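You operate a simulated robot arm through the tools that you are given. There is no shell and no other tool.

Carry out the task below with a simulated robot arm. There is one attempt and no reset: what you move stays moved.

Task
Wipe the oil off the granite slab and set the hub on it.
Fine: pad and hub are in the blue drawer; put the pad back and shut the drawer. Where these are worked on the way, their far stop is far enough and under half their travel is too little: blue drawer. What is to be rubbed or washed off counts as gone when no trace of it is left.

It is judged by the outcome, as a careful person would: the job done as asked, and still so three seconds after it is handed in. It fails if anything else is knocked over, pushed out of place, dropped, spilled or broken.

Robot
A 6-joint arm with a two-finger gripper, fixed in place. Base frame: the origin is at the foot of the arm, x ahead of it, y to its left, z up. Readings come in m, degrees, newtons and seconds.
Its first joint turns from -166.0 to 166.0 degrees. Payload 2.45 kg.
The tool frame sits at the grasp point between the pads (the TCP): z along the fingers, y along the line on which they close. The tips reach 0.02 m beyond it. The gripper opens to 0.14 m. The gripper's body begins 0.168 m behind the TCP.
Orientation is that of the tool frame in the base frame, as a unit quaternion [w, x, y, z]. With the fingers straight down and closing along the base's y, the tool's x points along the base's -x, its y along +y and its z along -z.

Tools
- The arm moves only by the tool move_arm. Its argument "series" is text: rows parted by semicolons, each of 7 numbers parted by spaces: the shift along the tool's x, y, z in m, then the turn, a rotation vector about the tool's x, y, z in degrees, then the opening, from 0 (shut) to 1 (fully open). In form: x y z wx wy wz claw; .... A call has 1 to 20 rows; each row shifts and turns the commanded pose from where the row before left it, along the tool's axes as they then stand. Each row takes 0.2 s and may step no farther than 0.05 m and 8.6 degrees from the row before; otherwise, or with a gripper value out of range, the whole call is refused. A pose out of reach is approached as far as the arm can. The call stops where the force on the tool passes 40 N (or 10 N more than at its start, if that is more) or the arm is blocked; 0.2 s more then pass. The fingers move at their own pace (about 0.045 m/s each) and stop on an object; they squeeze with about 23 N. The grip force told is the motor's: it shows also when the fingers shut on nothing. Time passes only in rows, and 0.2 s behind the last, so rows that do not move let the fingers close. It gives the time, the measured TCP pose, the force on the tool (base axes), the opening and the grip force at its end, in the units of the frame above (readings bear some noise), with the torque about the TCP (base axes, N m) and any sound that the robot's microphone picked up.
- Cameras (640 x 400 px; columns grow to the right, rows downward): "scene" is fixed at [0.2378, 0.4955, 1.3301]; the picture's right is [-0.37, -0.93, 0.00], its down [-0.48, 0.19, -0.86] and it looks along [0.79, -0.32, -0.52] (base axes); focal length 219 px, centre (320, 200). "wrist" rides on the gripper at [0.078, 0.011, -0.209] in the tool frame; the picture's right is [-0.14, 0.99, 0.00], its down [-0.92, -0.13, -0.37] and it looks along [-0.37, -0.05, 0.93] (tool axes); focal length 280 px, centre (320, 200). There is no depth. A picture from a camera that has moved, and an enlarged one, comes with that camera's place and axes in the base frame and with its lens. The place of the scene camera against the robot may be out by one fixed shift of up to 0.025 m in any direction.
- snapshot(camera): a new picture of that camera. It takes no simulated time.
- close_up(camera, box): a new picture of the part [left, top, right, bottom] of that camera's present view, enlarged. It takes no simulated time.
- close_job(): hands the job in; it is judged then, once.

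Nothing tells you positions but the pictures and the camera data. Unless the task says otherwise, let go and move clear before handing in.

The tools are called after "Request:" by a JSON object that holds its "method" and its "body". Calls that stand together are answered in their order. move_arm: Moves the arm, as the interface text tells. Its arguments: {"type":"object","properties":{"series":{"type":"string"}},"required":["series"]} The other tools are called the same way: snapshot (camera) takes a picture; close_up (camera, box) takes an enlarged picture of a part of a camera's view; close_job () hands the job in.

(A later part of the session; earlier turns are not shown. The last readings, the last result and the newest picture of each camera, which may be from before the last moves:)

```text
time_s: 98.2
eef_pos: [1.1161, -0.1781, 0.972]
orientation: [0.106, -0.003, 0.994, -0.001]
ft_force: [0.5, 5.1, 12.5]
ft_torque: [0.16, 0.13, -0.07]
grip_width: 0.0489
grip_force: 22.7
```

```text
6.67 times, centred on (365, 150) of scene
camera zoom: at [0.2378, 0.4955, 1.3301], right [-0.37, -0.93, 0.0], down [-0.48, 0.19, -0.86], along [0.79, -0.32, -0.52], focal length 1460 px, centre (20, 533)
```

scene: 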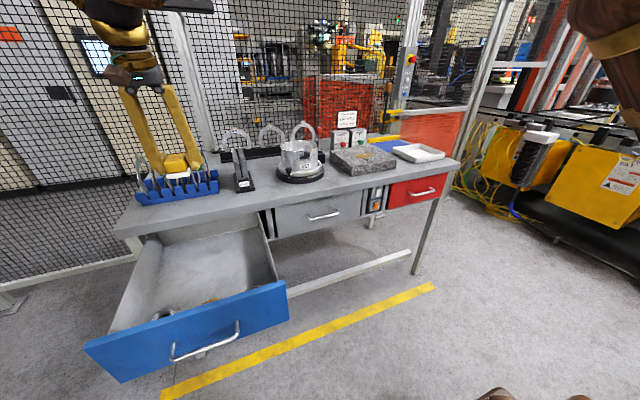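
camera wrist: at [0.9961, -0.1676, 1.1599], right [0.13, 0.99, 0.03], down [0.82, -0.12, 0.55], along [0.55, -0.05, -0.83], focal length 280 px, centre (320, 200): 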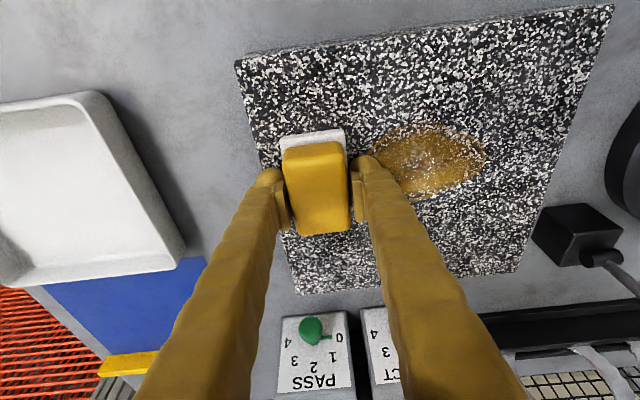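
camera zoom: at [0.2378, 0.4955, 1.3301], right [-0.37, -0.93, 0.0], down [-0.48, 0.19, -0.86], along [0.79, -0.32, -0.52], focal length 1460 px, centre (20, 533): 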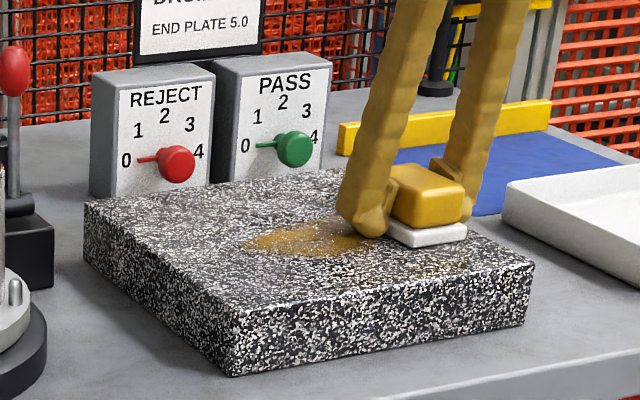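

The oil is thinning but not gone; it needs repeated strokes. I'll do more passes over its centre line.

Request:
{"method": "move_arm", "body": {"series": "0 0.008 0 0 0 0 0; 0 0.014 0 0 0 0 0; 0 0.015 0 0 0 0 0; 0 0.015 0 0 0 0 0; 0 0.015 0 0 0 0 0; 0 0.015 0 0 0 0 0; 0 0.015 0 0 0 0 0; 0 0.015 0 0 0 0 0; 0 0.014 0 0 0 0 0; 0 0.008 0 0 0 0 0; 0 -0.008 0 0 0 0 0; 0 -0.014 0 0 0 0 0; 0 -0.015 0 0 0 0 0; 0 -0.015 0 0 0 0 0; 0 -0.015 0 0 0 0 0; 0 -0.015 0 0 0 0 0; 0 -0.015 0 0 0 0 0; 0 -0.015 0 0 0 0 0; 0 -0.014 0 0 0 0 0; 0 -0.008 0 0 0 0 0"}}

Request:
{"method": "snapshot", "body": {"camera": "wrist"}}

Request:
{"method": "close_up", "body": {"camera": "scene", "box": [320, 120, 410, 180]}}

```text
time_s: 102.4
eef_pos: [1.1152, -0.1782, 0.9714]
orientation: [0.106, -0.003, 0.994, 0.0]
ft_force: [-0.4, 2.6, 8.5]
ft_torque: [0.09, 0.06, -0.06]
grip_width: 0.0487
grip_force: 23.2
```

```text
taken
camera wrist: at [0.9959, -0.1672, 1.1599], right [0.13, 0.99, 0.03], down [0.82, -0.12, 0.55], along [0.55, -0.05, -0.83], focal length 280 px, centre (320, 200)
```

wrist: 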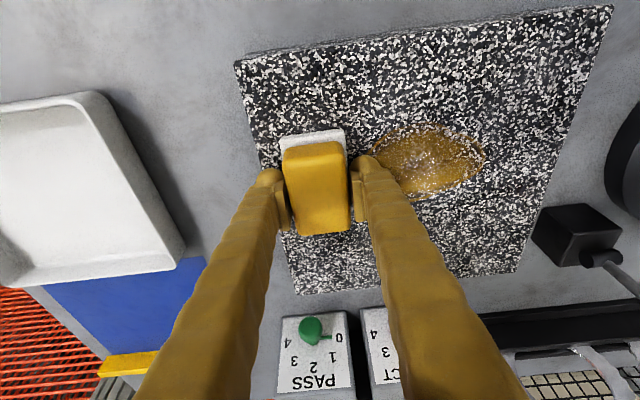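

```text
6.67 times, centred on (365, 150) of scene
camera zoom: at [0.2378, 0.4955, 1.3301], right [-0.37, -0.93, 0.0], down [-0.48, 0.19, -0.86], along [0.79, -0.32, -0.52], focal length 1460 px, centre (20, 533)
```

zoom: 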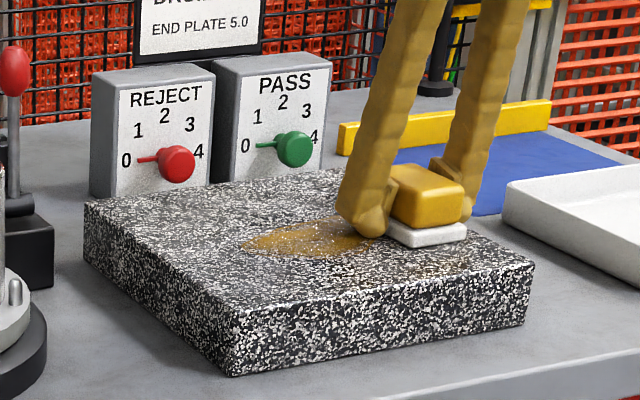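

Those last two pictures look nearly alike, so I'll lift off and compare the oil with its first state.

Request:
{"method": "move_arm", "body": {"series": "-0.0042 0 -0.0196 0 0 0 0; -0.0062 0 -0.0293 0 0 0 0; -0.0062 -0.03 -0.0293 0 0 0 0; 0 -0.04 0 0 0 0 0; 0 -0.03 0 0 0 0 0; 0 0 0 0 0 0 0"}}

Request:
{"method": "snapshot", "body": {"camera": "wrist"}}

Request:
{"method": "close_up", "body": {"camera": "scene", "box": [320, 120, 410, 180]}}

```text
time_s: 103.8
eef_pos: [1.116, -0.2793, 1.0519]
orientation: [0.105, -0.003, 0.994, 0.0]
ft_force: [0.6, 0.0, -0.5]
ft_torque: [0.02, -0.05, -0.02]
grip_width: 0.0488
grip_force: 23.4
```

```text
taken
camera wrist: at [0.9968, -0.2682, 1.2398], right [0.13, 0.99, 0.03], down [0.82, -0.12, 0.55], along [0.55, -0.05, -0.83], focal length 280 px, centre (320, 200)
```

wrist: 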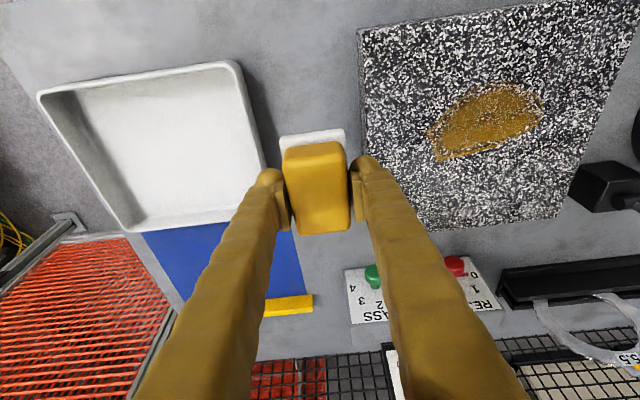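

```text
6.67 times, centred on (365, 150) of scene
camera zoom: at [0.2378, 0.4955, 1.3301], right [-0.37, -0.93, 0.0], down [-0.48, 0.19, -0.86], along [0.79, -0.32, -0.52], focal length 1460 px, centre (20, 533)
```

zoom: 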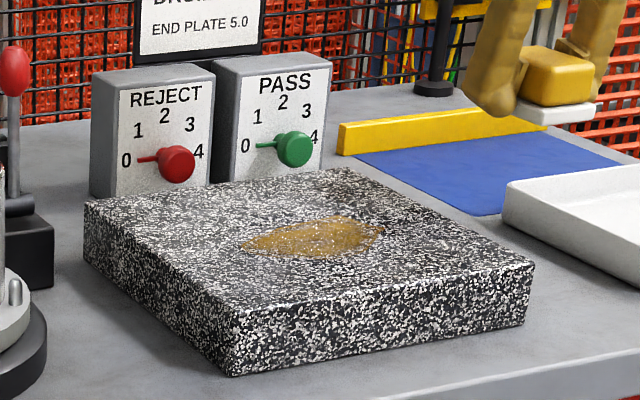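

Request:
{"method": "close_up", "body": {"camera": "wrist", "box": [360, 20, 600, 200]}}

Request:
{"method": "close_up", "body": {"camera": "scene", "box": [260, 100, 480, 240]}}

Request:
{"method": "close_up", "body": {"camera": "wrist", "box": [240, 100, 400, 260]}}

Request:
{"method": "close_up", "body": {"camera": "scene", "box": [380, 110, 430, 150]}}

```text
2.22 times, centred on (480, 110) of wrist
camera zoom: at [0.9968, -0.2682, 1.2398], right [0.13, 0.99, 0.03], down [0.82, -0.12, 0.55], along [0.55, -0.05, -0.83], focal length 623 px, centre (-36, 400)
```

zoom: 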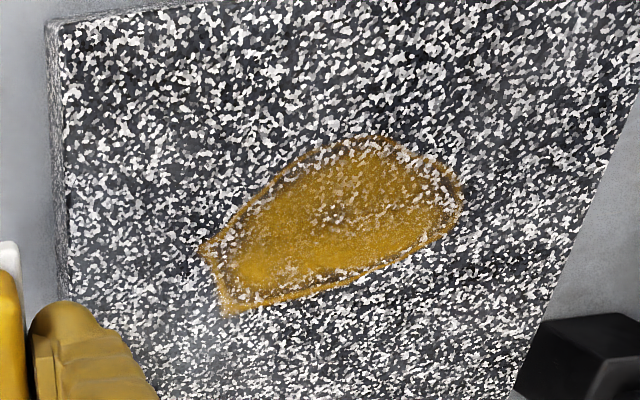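

```text
2.86 times, centred on (370, 170) of scene
camera zoom: at [0.2378, 0.4955, 1.3301], right [-0.37, -0.93, 0.0], down [-0.48, 0.19, -0.86], along [0.79, -0.32, -0.52], focal length 626 px, centre (177, 286)
```

zoom: 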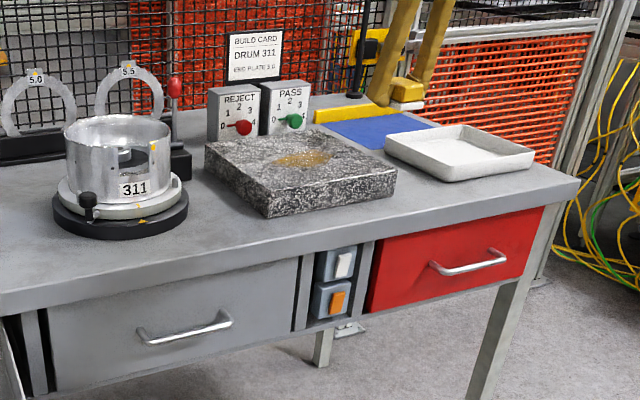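

```text
2.50 times, centred on (320, 180) of wrist
camera zoom: at [0.9968, -0.2682, 1.2398], right [0.13, 0.99, 0.03], down [0.82, -0.12, 0.55], along [0.55, -0.05, -0.83], focal length 701 px, centre (320, 250)
```

zoom: 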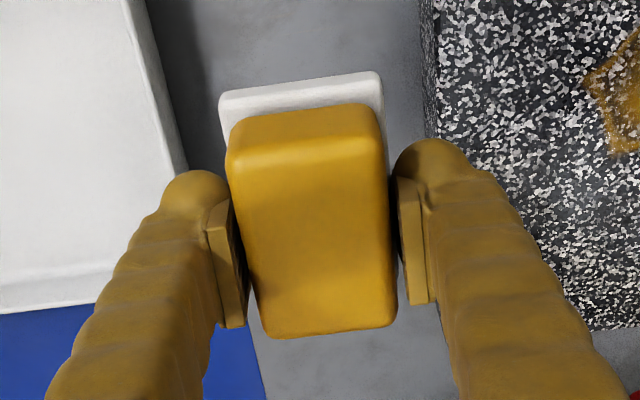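

```text
10.00 times, centred on (405, 130) of scene
camera zoom: at [0.2378, 0.4955, 1.3301], right [-0.37, -0.93, 0.0], down [-0.48, 0.19, -0.86], along [0.79, -0.32, -0.52], focal length 2189 px, centre (-530, 900)
```

zoom: 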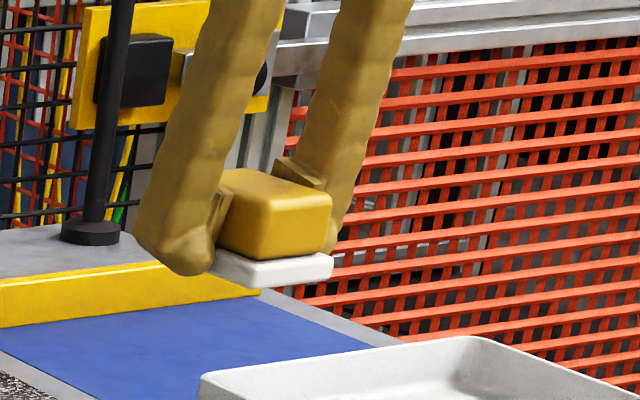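

The finger tips look level with the pad's underside, so the fingers were likely carrying the contact. I'll set the pad down on the slab, release, rise about 15 mm and regrip it higher so the pad protrudes below the tips.

Request:
{"method": "move_arm", "body": {"series": "0 0.03 0 0 0 0 0; 0 0.04 0 0 0 0 0; 0 0.04 0 0 0 0 0; 0 0.04 0 0 0 0 0; 0 0.03 0 0 0 0 0; 0.0042 0 0.0196 0 0 0 0; 0.0042 0 0.0196 0 0 0 0; 0.0042 0 0.0196 0 0 0 0; 0.0021 0 0.0098 0 0 0 0; 0 0 0 0 0 0 0"}}

Request:
{"method": "move_arm", "body": {"series": "0.0006 0 0.0029 0 0 0 0; 0.0004 0 0.002 0 0 0 0; 0.0004 0 0.002 0 0 0 0; 0 0 0 0 0 0 0"}}

```text
time_s: 106.0
eef_pos: [1.1146, -0.0988, 0.9819]
orientation: [0.105, -0.003, 0.994, 0.0]
ft_force: [-0.2, 0.0, -0.8]
ft_torque: [-0.02, 0.0, 0.03]
grip_width: 0.0488
grip_force: 23.4
```

```text
time_s: 107.0
eef_pos: [1.1147, -0.0991, 0.9732]
orientation: [0.104, -0.003, 0.995, 0.0]
ft_force: [-1.2, -0.4, -0.8]
ft_torque: [-0.01, -0.03, 0.01]
grip_width: 0.049
grip_force: 23.3
```

Just above contact now. Releasing the pad onto the slab.

Request:
{"method": "move_arm", "body": {"series": "0.0003 0 0.0012 0 0 0 0; 0 0 0 0 0 0 0.4; 0 0 0 0 0 0 0.5; 0 0 0 0 0 0 0.5; 0 0 0 0 0 0 0.5; 0 0 0 0 0 0 0.5"}}

Request:
{"method": "close_up", "body": {"camera": "wrist", "box": [220, 100, 420, 260]}}

Request:
{"method": "close_up", "body": {"camera": "scene", "box": [340, 115, 400, 165]}}

```text
time_s: 108.4
eef_pos: [1.1151, -0.0984, 0.9724]
orientation: [0.105, -0.003, 0.994, 0.001]
ft_force: [-0.1, 1.0, 0.4]
ft_torque: [0.01, -0.02, -0.03]
grip_width: 0.07
grip_force: 0.1
```

```text
2.50 times, centred on (320, 180) of wrist
camera zoom: at [0.9955, -0.0874, 1.161], right [0.13, 0.99, 0.03], down [0.82, -0.12, 0.55], along [0.55, -0.05, -0.83], focal length 701 px, centre (320, 250)
```

zoom: 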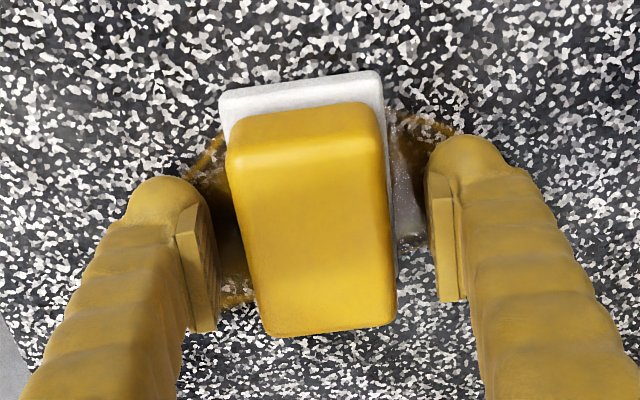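

```text
8.00 times, centred on (370, 140) of scene
camera zoom: at [0.2378, 0.4955, 1.3301], right [-0.37, -0.93, 0.0], down [-0.48, 0.19, -0.86], along [0.79, -0.32, -0.52], focal length 1752 px, centre (-80, 680)
```

zoom: 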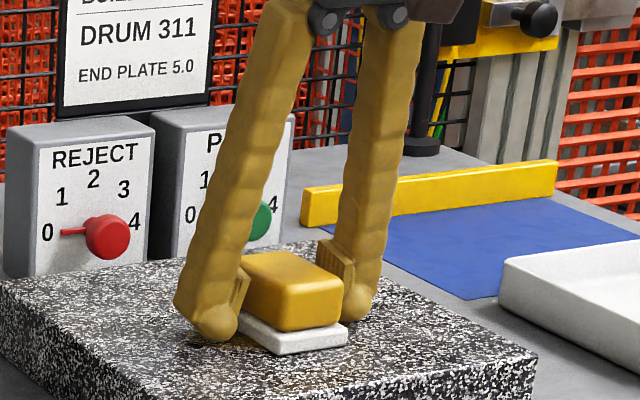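

Now up 14 mm, centre and regrip.

Request:
{"method": "move_arm", "body": {"series": "-0.0015 -0.0015 -0.0069 0 0 0 0.5; -0.0015 -0.0015 -0.0069 0 0 0 0.5; 0 0 0 0 0 0 0.3; 0 0 0 0 0 0 0; 0 0 0 0 0 0 0; 0 0 0 0 0 0 0; 0 0 0 0 0 0 0"}}

Request:
{"method": "close_up", "body": {"camera": "wrist", "box": [220, 100, 420, 260]}}

Request:
{"method": "close_up", "body": {"camera": "scene", "box": [340, 115, 400, 165]}}

```text
time_s: 110.0
eef_pos: [1.1148, -0.1019, 0.9878]
orientation: [0.106, -0.002, 0.994, 0.0]
ft_force: [-0.3, -0.2, -0.1]
ft_torque: [-0.01, 0.01, 0.0]
grip_width: 0.0428
grip_force: 22.4
```

```text
2.50 times, centred on (320, 180) of wrist
camera zoom: at [0.9955, -0.0906, 1.1753], right [0.13, 0.99, 0.03], down [0.82, -0.12, 0.55], along [0.55, -0.05, -0.83], focal length 701 px, centre (320, 250)
```

zoom: 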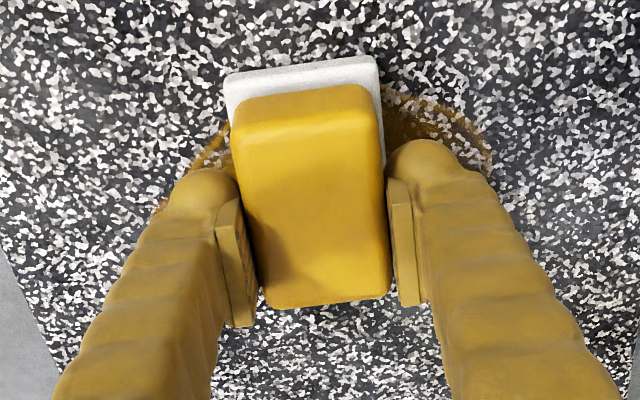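

```text
8.00 times, centred on (370, 140) of scene
camera zoom: at [0.2378, 0.4955, 1.3301], right [-0.37, -0.93, 0.0], down [-0.48, 0.19, -0.86], along [0.79, -0.32, -0.52], focal length 1752 px, centre (-80, 680)
```

zoom: 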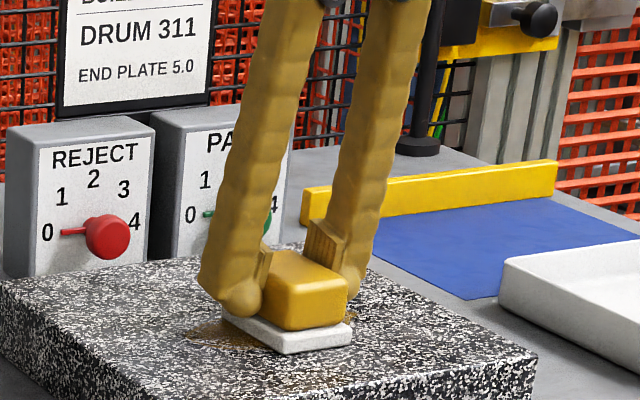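

Now it grips the yellow block itself (43 mm; before it was the 49 mm base). Pressing lightly and stroking.

Request:
{"method": "move_arm", "body": {"series": "0.0002 0 0.001 0 0 0 0; 0 0 0 0 0 0 0"}}

Request:
{"method": "move_arm", "body": {"series": "0.0002 0 0.001 0 0 0 0; 0 0 0 0 0 0 0"}}

```text
time_s: 110.6
eef_pos: [1.1139, -0.1021, 0.9866]
orientation: [0.106, -0.002, 0.994, 0.0]
ft_force: [-1.8, 0.0, 10.8]
ft_torque: [0.0, 0.23, 0.01]
grip_width: 0.0429
grip_force: 23.3
```

```text
time_s: 111.2
eef_pos: [1.115, -0.1014, 0.9857]
orientation: [0.107, -0.002, 0.994, 0.001]
ft_force: [-0.5, 1.1, 19.9]
ft_torque: [0.0, -0.03, -0.08]
grip_width: 0.0427
grip_force: 23.1
```

Request:
{"method": "move_arm", "body": {"series": "0 0.004 -0.0005 0 0 0 0; 0 0.008 0 0 0 0 0; 0 0.01 0 0 0 0 0; 0 0.01 0 0 0 0 0; 0 0.01 0 0 0 0 0; 0 0.01 0 0 0 0 0; 0 0.01 0 0 0 0 0; 0 0.006 0 0 0 0 0; 0 0 0 0 0 0 0; 0 -0.008 0 0 0 0 0; 0 -0.01 0 0 0 0 0; 0 -0.01 0 0 0 0 0; 0 -0.01 0 0 0 0 0; 0 -0.01 0 0 0 0 0; 0 -0.01 0 0 0 0 0; 0 -0.01 0 0 0 0 0; 0 -0.01 0 0 0 0 0; 0 -0.01 0 0 0 0 0; 0 -0.01 0 0 0 0 0; 0 -0.01 0 0 0 0 0"}}

Request:
{"method": "snapshot", "body": {"camera": "wrist"}}

Request:
{"method": "close_up", "body": {"camera": "scene", "box": [320, 120, 410, 180]}}

```text
time_s: 115.4
eef_pos: [1.1164, -0.1422, 0.9849]
orientation: [0.105, -0.003, 0.994, 0.001]
ft_force: [-0.7, 1.6, 6.4]
ft_torque: [0.0, -0.04, -0.08]
grip_width: 0.0428
grip_force: 22.9
```

```text
taken
camera wrist: at [0.9958, -0.1307, 1.1738], right [0.13, 0.99, 0.03], down [0.82, -0.12, 0.55], along [0.55, -0.05, -0.83], focal length 280 px, centre (320, 200)
```

wrist: 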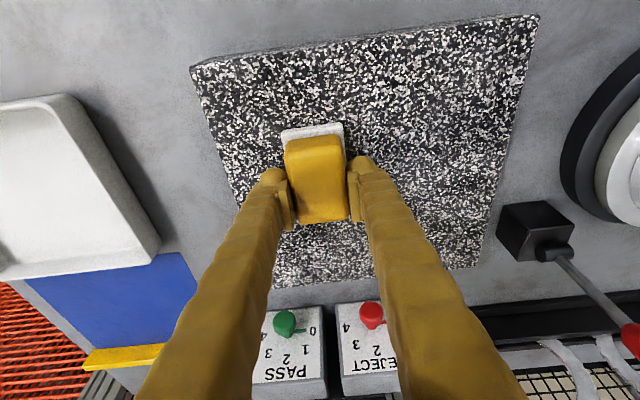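

```text
6.67 times, centred on (365, 150) of scene
camera zoom: at [0.2378, 0.4955, 1.3301], right [-0.37, -0.93, 0.0], down [-0.48, 0.19, -0.86], along [0.79, -0.32, -0.52], focal length 1460 px, centre (20, 533)
```

zoom: 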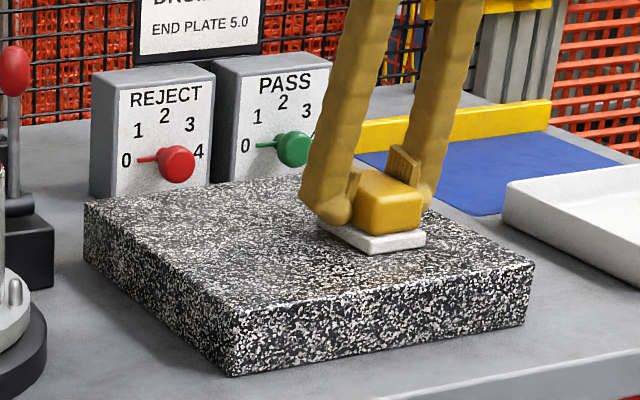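

Now it wipes clean. Finishing the −y end, then passes nearer and farther in x.

Request:
{"method": "move_arm", "body": {"series": "0 -0.01 0.0004 0 0 0 0; 0 -0.01 0 0 0 0 0; 0 -0.01 0 0 0 0 0; 0 -0.008 0 0 0 0 0; -0.0098 0 0.0021 0 0 0 0; -0.0098 0 0.0021 0 0 0 0; -0.0098 0 0.0021 0 0 0 0; 0 0.008 0 0 0 0 0; 0 0.01 0 0 0 0 0; 0 0.01 0 0 0 0 0; 0 0.01 0 0 0 0 0; 0 0.01 0 0 0 0 0; 0 0.01 0 0 0 0 0; 0 0.01 0 0 0 0 0; 0 0.01 0 0 0 0 0; 0 0.01 0 0 0 0 0; 0 0.01 0 0 0 0 0; 0 0.01 0 0 0 0 0; 0 0.01 0 0 0 0 0; 0 0.01 0 0 0 0 0"}}

Request:
{"method": "snapshot", "body": {"camera": "wrist"}}

```text
time_s: 119.6
eef_pos: [1.1443, -0.0507, 0.9855]
orientation: [0.106, -0.003, 0.994, 0.0]
ft_force: [0.5, -1.1, 9.7]
ft_torque: [-0.04, 0.05, 0.04]
grip_width: 0.043
grip_force: 23.3
```

```text
taken
camera wrist: at [1.0254, -0.0403, 1.1733], right [0.13, 0.99, 0.03], down [0.82, -0.12, 0.55], along [0.55, -0.05, -0.83], focal length 280 px, centre (320, 200)
```

wrist: 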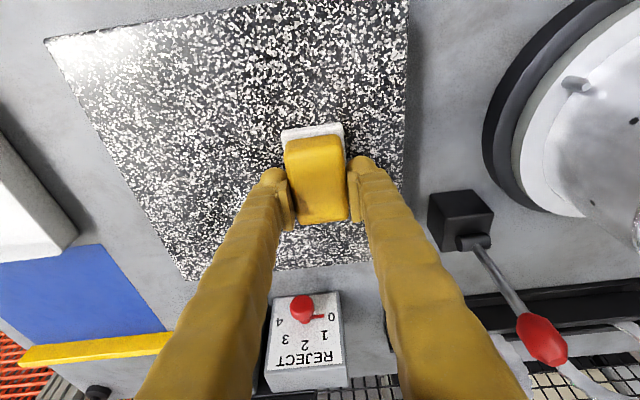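

Looks clean from here. I'll finish the +y end, then sweep the nearer strip (x≈1.085) for full coverage.

Request:
{"method": "move_arm", "body": {"series": "0 0.01 0.0003 0 0 0 0; 0 0.01 0 0 0 0 0; 0.0098 0 -0.0021 0 0 0 0; 0.0098 0 -0.0021 0 0 0 0; 0.0098 0 -0.0021 0 0 0 0; 0.0098 0 -0.0021 0 0 0 0; 0.0098 0 -0.0021 0 0 0 0; 0.0098 0 -0.0021 0 0 0 0; 0 -0.008 0 0 0 0 0; 0 -0.01 0 0 0 0 0; 0 -0.01 0 0 0 0 0; 0 -0.01 0 0 0 0 0; 0 -0.01 0 0 0 0 0; 0 -0.01 0 0 0 0 0; 0 -0.01 0 0 0 0 0; 0 -0.01 0 0 0 0 0; 0 -0.01 0 0 0 0 0; 0 -0.01 0 0 0 0 0; 0 -0.01 0 0 0 0 0; 0 -0.01 0 0 0 0 0"}}

Request:
{"method": "move_arm", "body": {"series": "0 -0.01 0 0 0 0 0; 0 -0.01 0 0 0 0 0; 0 -0.01 0 0 0 0 0; 0 0 0 0 0 0 0"}}

Request:
{"method": "snapshot", "body": {"camera": "wrist"}}

```text
time_s: 123.8
eef_pos: [1.0855, -0.1508, 0.9846]
orientation: [0.105, -0.002, 0.995, 0.0]
ft_force: [1.1, 3.5, 11.2]
ft_torque: [0.06, -0.03, 0.0]
grip_width: 0.0426
grip_force: 22.5
```

```text
time_s: 124.8
eef_pos: [1.0857, -0.1804, 0.9835]
orientation: [0.106, -0.002, 0.994, 0.001]
ft_force: [-0.8, 2.8, 7.5]
ft_torque: [-0.02, -0.07, 0.02]
grip_width: 0.043
grip_force: 22.3
```

```text
taken
camera wrist: at [0.9656, -0.1686, 1.1729], right [0.13, 0.99, 0.03], down [0.82, -0.12, 0.55], along [0.55, -0.05, -0.83], focal length 280 px, centre (320, 200)
```

wrist: 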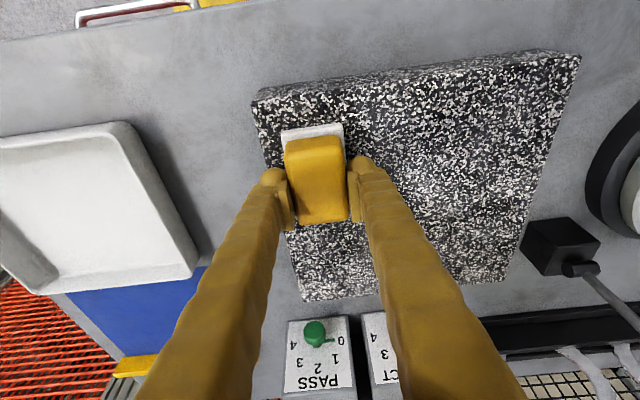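

Lifting off and moving aside to inspect the whole slab.

Request:
{"method": "move_arm", "body": {"series": "-0.0042 0 -0.0196 0 0 0 0; -0.0062 0 -0.0293 0 0 0 0; -0.0062 -0.03 -0.0293 0 0 0 0; 0 -0.04 0 0 0 0 0; 0 -0.03 0 0 0 0 0; 0 0 0 0 0 0 0"}}

Request:
{"method": "close_up", "body": {"camera": "wrist", "box": [340, 0, 640, 240]}}

Request:
{"method": "close_up", "body": {"camera": "scene", "box": [320, 120, 410, 180]}}

Request:
{"method": "snapshot", "body": {"camera": "wrist"}}

```text
time_s: 126.2
eef_pos: [1.0867, -0.281, 1.0647]
orientation: [0.106, -0.003, 0.994, 0.0]
ft_force: [0.6, -0.8, -0.6]
ft_torque: [-0.02, 0.02, 0.0]
grip_width: 0.043
grip_force: 23.0
```

```text
1.67 times, centred on (490, 120) of wrist
camera zoom: at [0.9666, -0.2693, 1.2531], right [0.13, 0.99, 0.03], down [0.82, -0.12, 0.55], along [0.55, -0.05, -0.83], focal length 467 px, centre (37, 333)
```

zoom: 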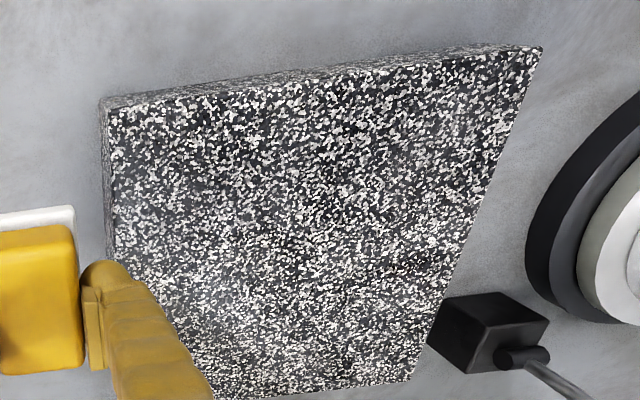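

```text
6.67 times, centred on (365, 150) of scene
camera zoom: at [0.2378, 0.4955, 1.3301], right [-0.37, -0.93, 0.0], down [-0.48, 0.19, -0.86], along [0.79, -0.32, -0.52], focal length 1460 px, centre (20, 533)
```

zoom: 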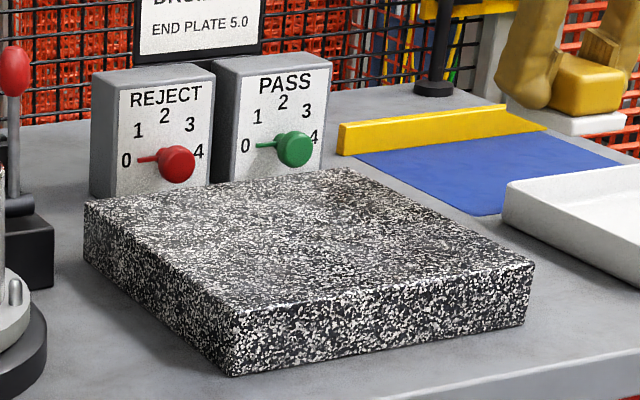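

```text
taken
camera wrist: at [0.9666, -0.2693, 1.2531], right [0.13, 0.99, 0.03], down [0.82, -0.12, 0.55], along [0.55, -0.05, -0.83], focal length 280 px, centre (320, 200)
```

wrist: 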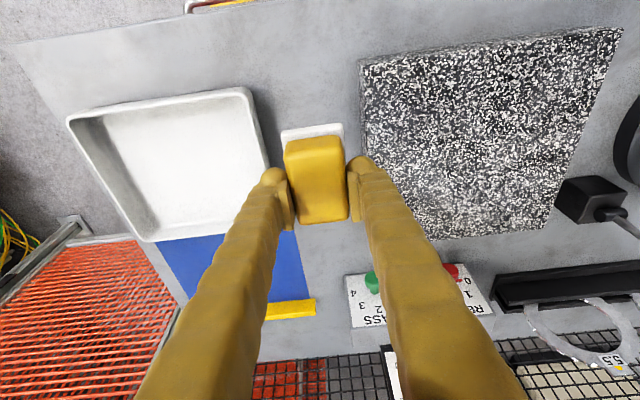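

It looks clean; I'll zoom in tightly for faint traces.

Request:
{"method": "close_up", "body": {"camera": "wrist", "box": [390, 60, 510, 150]}}

Request:
{"method": "close_up", "body": {"camera": "wrist", "box": [470, 50, 600, 150]}}

Request:
{"method": "close_up", "body": {"camera": "wrist", "box": [420, 130, 560, 240]}}

Request:
{"method": "close_up", "body": {"camera": "scene", "box": [345, 140, 395, 170]}}

```text
4.44 times, centred on (450, 105) of wrist
camera zoom: at [0.9666, -0.2693, 1.2531], right [0.13, 0.99, 0.03], down [0.82, -0.12, 0.55], along [0.55, -0.05, -0.83], focal length 1246 px, centre (-258, 622)
```

zoom: 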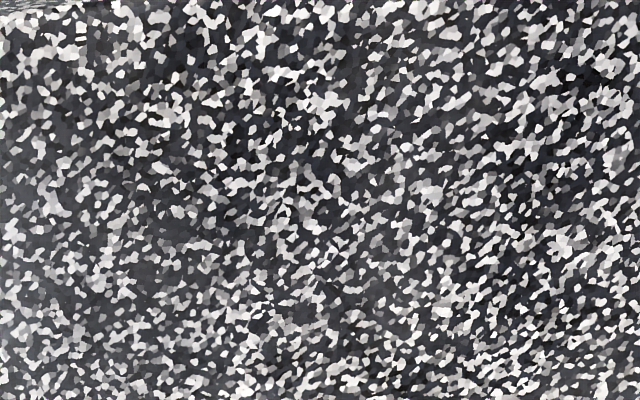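

```text
4.00 times, centred on (535, 100) of wrist
camera zoom: at [0.9666, -0.2693, 1.2531], right [0.13, 0.99, 0.03], down [0.82, -0.12, 0.55], along [0.55, -0.05, -0.83], focal length 1122 px, centre (-540, 600)
```

zoom: 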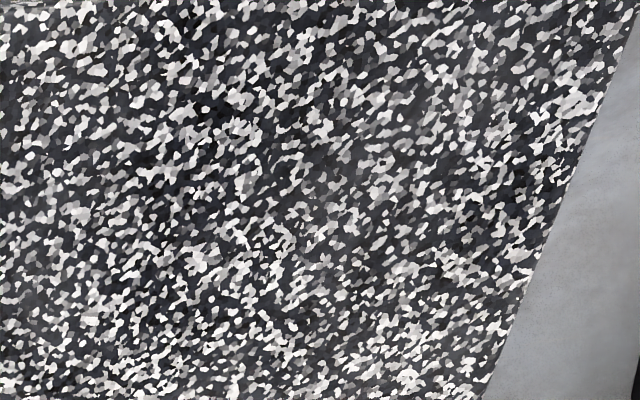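

```text
3.64 times, centred on (490, 185) of wrist
camera zoom: at [0.9666, -0.2693, 1.2531], right [0.13, 0.99, 0.03], down [0.82, -0.12, 0.55], along [0.55, -0.05, -0.83], focal length 1020 px, centre (-298, 254)
```

zoom: 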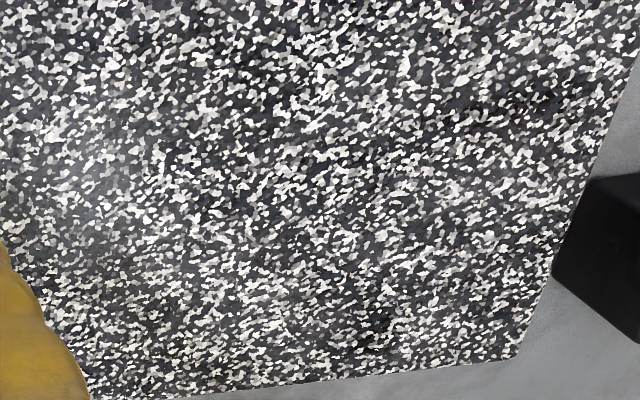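

```text
12.80 times, centred on (370, 155) of scene
camera zoom: at [0.2378, 0.4955, 1.3301], right [-0.37, -0.93, 0.0], down [-0.48, 0.19, -0.86], along [0.79, -0.32, -0.52], focal length 2802 px, centre (-320, 776)
```

zoom: 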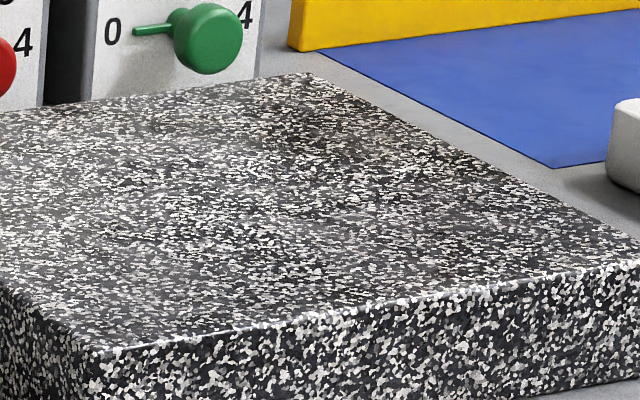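

The slab is clean. Now back to the drawer with the pad: up, back from the bench, left, then down into the drawer.

Request:
{"method": "move_arm", "body": {"series": "-0.0062 0 -0.0293 0 0 0 0; -0.0055 0 -0.026 0 0 0 0; 0.0381 0 -0.0081 0 0 0 0; 0.0381 0 -0.0081 0 0 0 0; 0.0381 0 -0.0081 0 0 0 0; 0.0381 0 -0.0081 0 0 0 0; 0.0381 0 -0.0081 0 0 0 0; 0.0381 0 -0.0081 0 0 0 0; 0 0.03 0 0 0 0 0; 0 0.04 0 0 0 0 0; 0 0.04 0 0 0 0 0; 0 0.04 0 0 0 0 0; 0 0.04 0 0 0 0 0; 0 0.04 0 0 0 0 0; 0 0.04 0 0 0 0 0; 0 0.04 0 0 0 0 0; 0 0.04 0 0 0 0 0; 0 0.04 0 0 0 0 0; 0 0.04 0 0 0 0 0; 0 0.04 0 0 0 0 0"}}

Request:
{"method": "move_arm", "body": {"series": "0 0.04 0 0 0 0 0; 0 0.04 0 0 0 0 0; 0 0.04 0 0 0 0 0; 0 0.04 0 0 0 0 0; 0 0.04 0 0 0 0 0; 0 0.04 0 0 0 0 0; 0 0.04 0 0 0 0 0; 0 0.04 0 0 0 0 0; 0 0.04 0 0 0 0 0; 0 0.04 0 0 0 0 0; 0 0.04 0 0 0 0 0; 0 0.012 0 0 0 0 0; 0 0 0 0 0 0 0"}}

Request:
{"method": "snapshot", "body": {"camera": "wrist"}}

```text
time_s: 130.4
eef_pos: [0.85, 0.1886, 1.1217]
orientation: [0.105, -0.002, 0.994, -0.001]
ft_force: [-0.3, 0.2, -1.7]
ft_torque: [0.0, 0.01, 0.03]
grip_width: 0.0426
grip_force: 22.7
```

```text
time_s: 133.2
eef_pos: [0.8482, 0.6418, 1.121]
orientation: [0.105, -0.002, 0.994, 0.0]
ft_force: [-0.2, 1.0, -1.6]
ft_torque: [0.01, -0.02, 0.01]
grip_width: 0.0429
grip_force: 22.9
```

```text
taken
camera wrist: at [0.7283, 0.6526, 1.309], right [0.13, 0.99, 0.03], down [0.82, -0.12, 0.55], along [0.55, -0.05, -0.83], focal length 280 px, centre (320, 200)
```

wrist: 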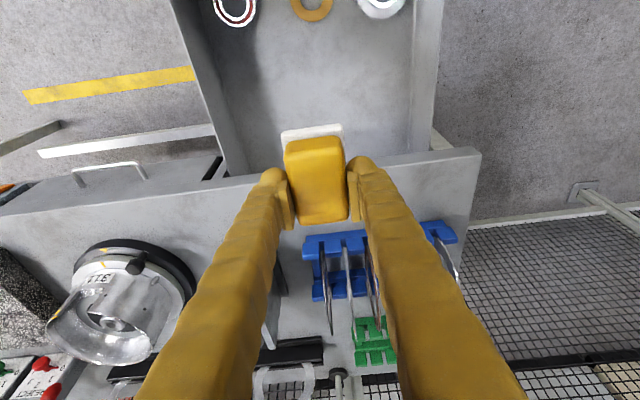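

Drawer below. Descending straight down to just above the floor contact height (about 0.746).

Request:
{"method": "move_arm", "body": {"series": "0.0062 0 0.0293 0 0 0 0; 0.0062 0 0.0293 0 0 0 0; 0.0062 0 0.0293 0 0 0 0; 0.0062 0 0.0293 0 0 0 0; 0.0062 0 0.0293 0 0 0 0; 0.0062 0 0.0293 0 0 0 0; 0.0062 0 0.0293 0 0 0 0; 0.0062 0 0.0293 0 0 0 0; 0.0062 0 0.0293 0 0 0 0; 0.0062 0 0.0293 0 0 0 0; 0.0062 0 0.0293 0 0 0 0; 0.0042 0 0.0196 0 0 0 0; 0 0 0 0 0 0 0"}}

Request:
{"method": "move_arm", "body": {"series": "0.0008 0 0.0039 0 0 0 0; 0.0008 0 0.0039 0 0 0 0; 0.0006 0 0.0029 0 0 0 0; 0.0004 0 0.002 0 0 0 0; 0 0 0 0 0 0 0"}}

Request:
{"method": "close_up", "body": {"camera": "scene", "box": [160, 220, 260, 300]}}

```text
time_s: 136.0
eef_pos: [0.8485, 0.6398, 0.7709]
orientation: [0.105, -0.002, 0.994, 0.001]
ft_force: [-0.8, -0.7, -0.9]
ft_torque: [0.0, -0.03, 0.02]
grip_width: 0.0427
grip_force: 22.9
```

```text
time_s: 137.2
eef_pos: [0.847, 0.6409, 0.7578]
orientation: [0.105, -0.003, 0.994, 0.0]
ft_force: [0.2, -0.4, -1.1]
ft_torque: [0.0, -0.02, 0.02]
grip_width: 0.0428
grip_force: 23.0
```

```text
5.00 times, centred on (210, 260) of scene
camera zoom: at [0.2378, 0.4955, 1.3301], right [-0.37, -0.93, 0.0], down [-0.48, 0.19, -0.86], along [0.79, -0.32, -0.52], focal length 1095 px, centre (870, -100)
```

zoom: 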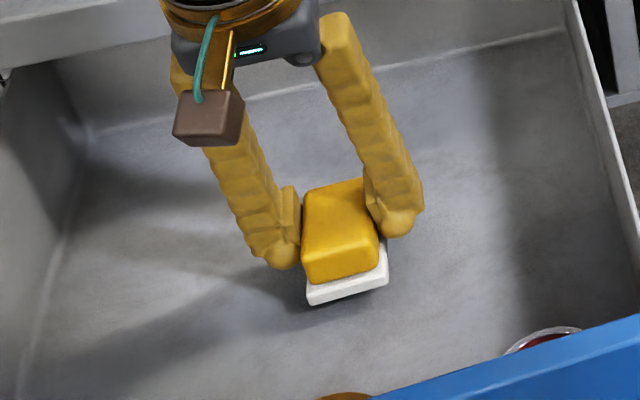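

Request:
{"method": "move_arm", "body": {"series": "0.0006 0 0.0029 0 0 0 0; 0.0006 0 0.0029 0 0 0 0; 0.0004 0 0.002 0 0 0 0; 0 0 0 0 0 0 0"}}

Request:
{"method": "move_arm", "body": {"series": "0.0004 0 0.002 0 0 0 0; 0 0 0 0 0 0 0"}}

Request:
{"method": "move_arm", "body": {"series": "0.0003 0 0.0015 0 0 0 0; 0 0 0 0 0 0 0"}}

Request:
{"method": "close_up", "body": {"camera": "scene", "box": [160, 220, 260, 300]}}

```text
time_s: 138.2
eef_pos: [0.8491, 0.6406, 0.7503]
orientation: [0.106, -0.002, 0.994, 0.0]
ft_force: [0.0, -0.7, -0.4]
ft_torque: [-0.01, -0.03, -0.01]
grip_width: 0.043
grip_force: 23.1
```

```text
time_s: 138.8
eef_pos: [0.8489, 0.6402, 0.7484]
orientation: [0.105, -0.002, 0.994, 0.0]
ft_force: [-0.3, -0.1, -0.4]
ft_torque: [-0.01, -0.02, 0.03]
grip_width: 0.0426
grip_force: 23.3
```

```text
time_s: 139.4
eef_pos: [0.8496, 0.641, 0.7482]
orientation: [0.105, -0.002, 0.994, 0.0]
ft_force: [1.0, 0.2, 0.0]
ft_torque: [0.02, -0.02, 0.0]
grip_width: 0.0426
grip_force: 22.4
```

```text
5.00 times, centred on (210, 260) of scene
camera zoom: at [0.2378, 0.4955, 1.3301], right [-0.37, -0.93, 0.0], down [-0.48, 0.19, -0.86], along [0.79, -0.32, -0.52], focal length 1095 px, centre (870, -100)
```

zoom: 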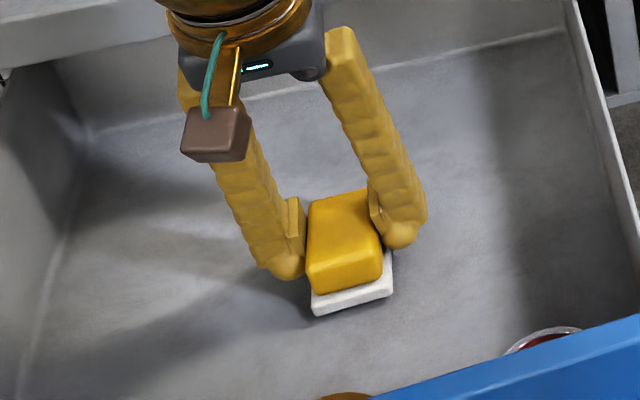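

Request:
{"method": "move_arm", "body": {"series": "0.0003 0 0.0015 0 0 0 0; 0 0 0 0 0 0 0"}}

Request:
{"method": "move_arm", "body": {"series": "0.0003 0 0.0015 0 0 0 0; 0 0 0 0 0 0 0"}}

Request:
{"method": "move_arm", "body": {"series": "0.0003 0 0.0015 0 0 0 0; 0 0 0 0 0 0 0"}}

```text
time_s: 140.0
eef_pos: [0.8493, 0.6406, 0.7451]
orientation: [0.105, -0.002, 0.994, 0.0]
ft_force: [0.1, 0.5, -0.7]
ft_torque: [-0.04, -0.04, 0.0]
grip_width: 0.0428
grip_force: 22.6
```

```text
time_s: 140.6
eef_pos: [0.8488, 0.6398, 0.7437]
orientation: [0.105, -0.003, 0.994, 0.001]
ft_force: [0.2, 0.2, -0.6]
ft_torque: [-0.02, -0.01, -0.02]
grip_width: 0.0428
grip_force: 23.1
```

```text
time_s: 141.2
eef_pos: [0.8486, 0.6399, 0.7418]
orientation: [0.104, -0.003, 0.995, 0.001]
ft_force: [0.1, 0.3, -1.1]
ft_torque: [-0.01, 0.03, 0.03]
grip_width: 0.0428
grip_force: 22.9
```

Request:
{"method": "move_arm", "body": {"series": "0.0003 0 0.0015 0 0 0 0; 0 0 0 0 0 0 0"}}

Request:
{"method": "move_arm", "body": {"series": "0.0003 0 0.0015 0 0 0 0; 0 0 0 0 0 0 0"}}

Request:
{"method": "close_up", "body": {"camera": "scene", "box": [180, 240, 240, 290]}}

```text
time_s: 141.8
eef_pos: [0.8491, 0.6399, 0.7402]
orientation: [0.105, -0.002, 0.994, 0.001]
ft_force: [-1.1, -0.5, 2.4]
ft_torque: [-0.01, 0.03, 0.01]
grip_width: 0.043
grip_force: 23.0
```

```text
time_s: 142.4
eef_pos: [0.8497, 0.6408, 0.7407]
orientation: [0.106, -0.003, 0.994, 0.0]
ft_force: [2.2, -1.6, 20.0]
ft_torque: [-0.06, 0.0, -0.01]
grip_width: 0.0428
grip_force: 22.4
```

```text
8.00 times, centred on (210, 265) of scene
camera zoom: at [0.2378, 0.4955, 1.3301], right [-0.37, -0.93, 0.0], down [-0.48, 0.19, -0.86], along [0.79, -0.32, -0.52], focal length 1752 px, centre (1200, -320)
```

zoom: 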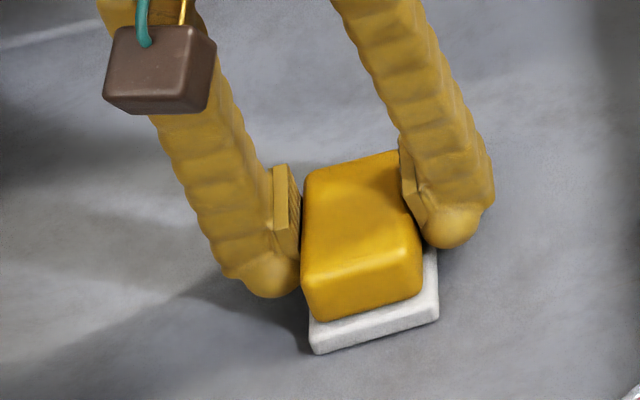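

The pad rests on the drawer floor. Releasing and rising.

Request:
{"method": "move_arm", "body": {"series": "-0.0002 0 -0.001 0 0 0 0; 0 0 0 0 0 0 0.5; 0 0 0 0 0 0 0.5; 0 0 0 0 0 0 0.55; 0 0 0 0 0 0 0.55; -0.0021 0 -0.0098 0 0 0 0.55; -0.0042 0 -0.0196 0 0 0 0.55; -0.0062 0 -0.0293 0 0 0 0.55; -0.0062 0 -0.0293 0 0 0 0.55; -0.0062 0 -0.0293 0 0 0 0.55; -0.0062 0 -0.0293 0 0 0 0.55; -0.0062 0 -0.0293 0 0 0 0.55; -0.0062 0 -0.0293 0 0 0 0.55; -0.0062 0 -0.0293 0 0 0 0.55; -0.0062 0 -0.0293 0 0 0 0.55; 0 0 0 0 0 0 0.55"}}

Request:
{"method": "snapshot", "body": {"camera": "wrist"}}

Request:
{"method": "snapshot", "body": {"camera": "scene"}}

```text
time_s: 145.8
eef_pos: [0.8487, 0.6419, 1.0098]
orientation: [0.105, -0.003, 0.994, 0.0]
ft_force: [0.2, 1.1, -0.4]
ft_torque: [0.02, 0.0, -0.02]
grip_width: 0.0769
grip_force: 0.0
```

```text
taken
camera wrist: at [0.729, 0.6521, 1.1984], right [0.13, 0.99, 0.03], down [0.82, -0.12, 0.55], along [0.55, -0.05, -0.83], focal length 280 px, centre (320, 200)
```

wrist: 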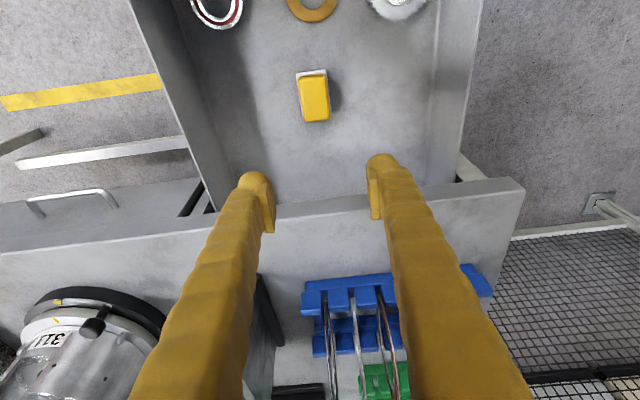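

```text
taken
```

scene: 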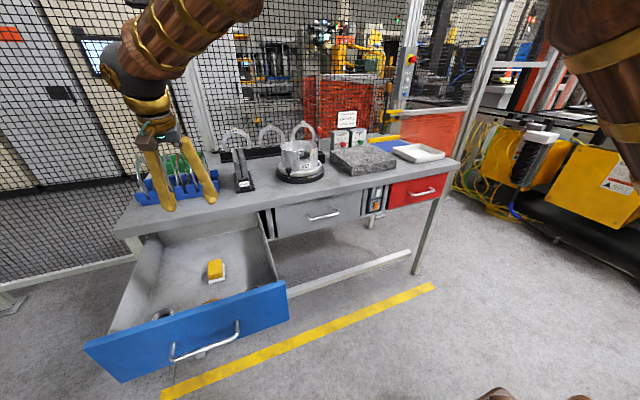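

The pad is back in place. Now to view the hub properly, I'll move back and to the left above it.

Request:
{"method": "move_arm", "body": {"series": "0.0382 0.0213 -0.003 0 0 0 0.55; 0.0382 0.0213 -0.003 0 0 0 0.55; 0.0382 0.0213 -0.003 0 0 0 0.55; 0.0382 0.0213 -0.003 0 0 0 0.55; 0.0382 0.0213 -0.003 0 0 0 0.55; 0.0382 0.0213 -0.003 0 0 0 0.55; 0 0 0 0 0 0 0.55"}}

Request:
{"method": "snapshot", "body": {"camera": "wrist"}}

Request:
{"method": "close_up", "body": {"camera": "wrist", "box": [200, 0, 440, 180]}}

```text
time_s: 147.4
eef_pos: [0.6189, 0.7679, 0.9777]
orientation: [0.105, -0.002, 0.994, 0.0]
ft_force: [-0.2, 0.1, 1.0]
ft_torque: [0.01, 0.0, 0.02]
grip_width: 0.0769
grip_force: 0.1
```

```text
taken
camera wrist: at [0.4992, 0.7791, 1.1669], right [0.13, 0.99, 0.03], down [0.82, -0.12, 0.55], along [0.55, -0.05, -0.83], focal length 280 px, centre (320, 200)
```

wrist: 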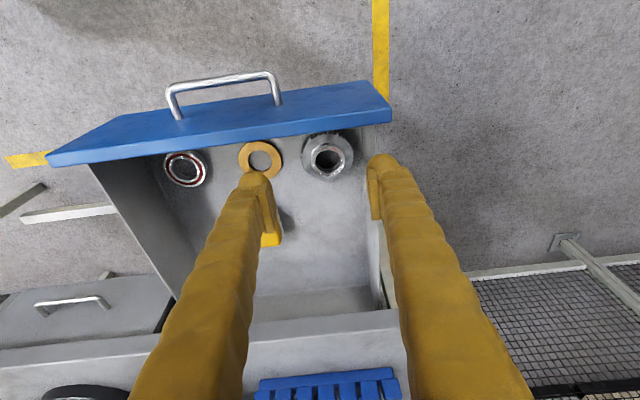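

```text
2.22 times, centred on (320, 90) of wrist
camera zoom: at [0.4992, 0.7791, 1.1669], right [0.13, 0.99, 0.03], down [0.82, -0.12, 0.55], along [0.55, -0.05, -0.83], focal length 623 px, centre (320, 444)
```

zoom: 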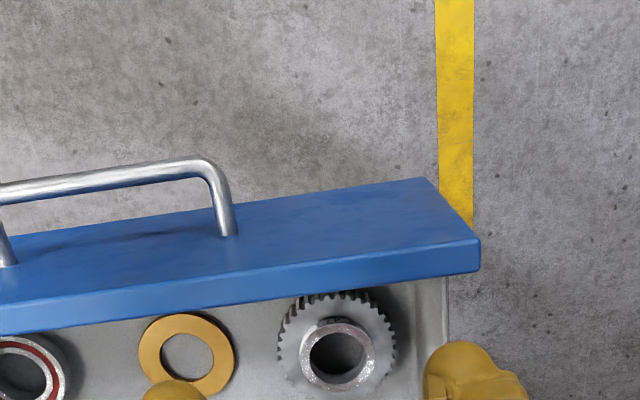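

The hub has a toothed flange with a raised boss on top, boss about 57 mm across, at roughly (0.709, 0.777, top z≈0.737). I'll bring the tool nearly vertical above it.

Request:
{"method": "move_arm", "body": {"series": "0 0 0 0 8 0 0.6; -0.0195 0.0022 0.0285 0 0 0 0.6; -0.0195 0.0022 0.0285 0 0 0 0.6; -0.0195 0.0022 0.0285 0 0 0 0.6; -0.0195 0.0022 0.0285 0 0 0 0.6; 0 0 0 0 0 0 0.6"}}

Request:
{"method": "snapshot", "body": {"camera": "wrist"}}

Request:
{"method": "close_up", "body": {"camera": "scene", "box": [80, 220, 280, 380]}}

```text
time_s: 148.8
eef_pos: [0.7048, 0.7766, 0.8699]
orientation: [0.036, -0.002, 0.999, 0.0]
ft_force: [-0.2, -0.6, 0.6]
ft_torque: [0.0, 0.01, 0.0]
grip_width: 0.084
grip_force: 0.0
```

```text
taken
camera wrist: at [0.6131, 0.788, 1.0733], right [0.13, 0.99, 0.01], down [0.89, -0.12, 0.43], along [0.43, -0.05, -0.9], focal length 280 px, centre (320, 200)
```

wrist: 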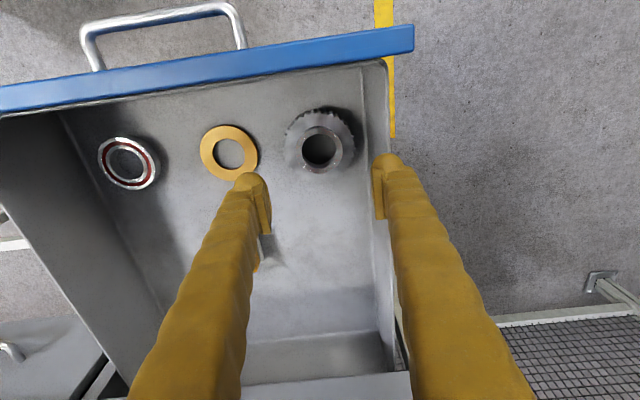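

```text
2.50 times, centred on (180, 300) of scene
camera zoom: at [0.2378, 0.4955, 1.3301], right [-0.37, -0.93, 0.0], down [-0.48, 0.19, -0.86], along [0.79, -0.32, -0.52], focal length 547 px, centre (670, -50)
```

zoom: 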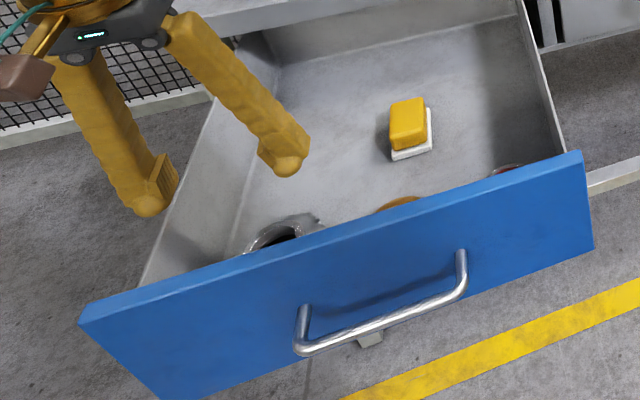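

The hub's centre is at (0.708, 0.778), with about 1 cm between the left finger and the drawer wall. Lowering partway.

Request:
{"method": "move_arm", "body": {"series": "0.0005 0.0005 0.024 0 0 0 0.55; 0.0005 0.0005 0.024 0 0 0 0.55; 0.0005 0.0005 0.022 0 0 0 0.55; 0 0 0 0 0 0 0.55"}}

Request:
{"method": "snapshot", "body": {"camera": "wrist"}}

Request:
{"method": "close_up", "body": {"camera": "wrist", "box": [230, 80, 410, 240]}}

```text
time_s: 149.8
eef_pos: [0.7089, 0.7781, 0.8004]
orientation: [0.036, -0.002, 0.999, 0.001]
ft_force: [0.5, -3.1, -2.6]
ft_torque: [-0.13, 0.03, -0.11]
grip_width: 0.0745
grip_force: 0.0
```

```text
taken
camera wrist: at [0.6165, 0.7899, 1.0032], right [0.13, 0.99, 0.01], down [0.89, -0.12, 0.43], along [0.43, -0.05, -0.9], focal length 280 px, centre (320, 200)
```

wrist: 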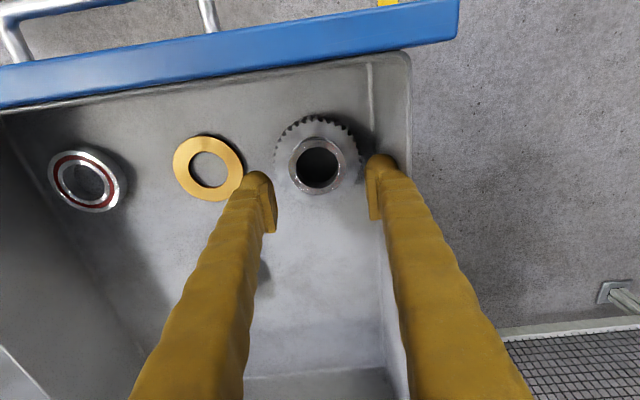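

```text
2.50 times, centred on (320, 160) of wrist
camera zoom: at [0.6165, 0.7899, 1.0032], right [0.13, 0.99, 0.01], down [0.89, -0.12, 0.43], along [0.43, -0.05, -0.9], focal length 701 px, centre (320, 300)
```

zoom: 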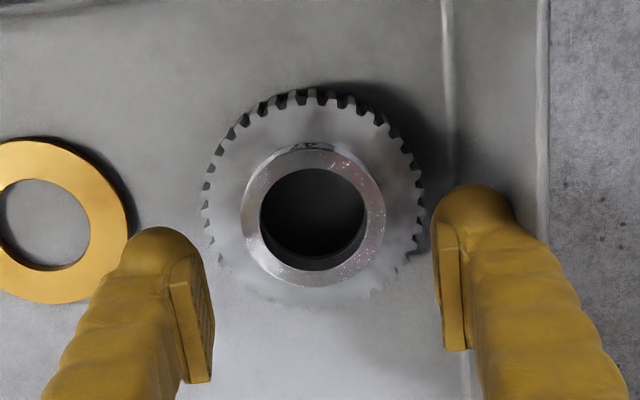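

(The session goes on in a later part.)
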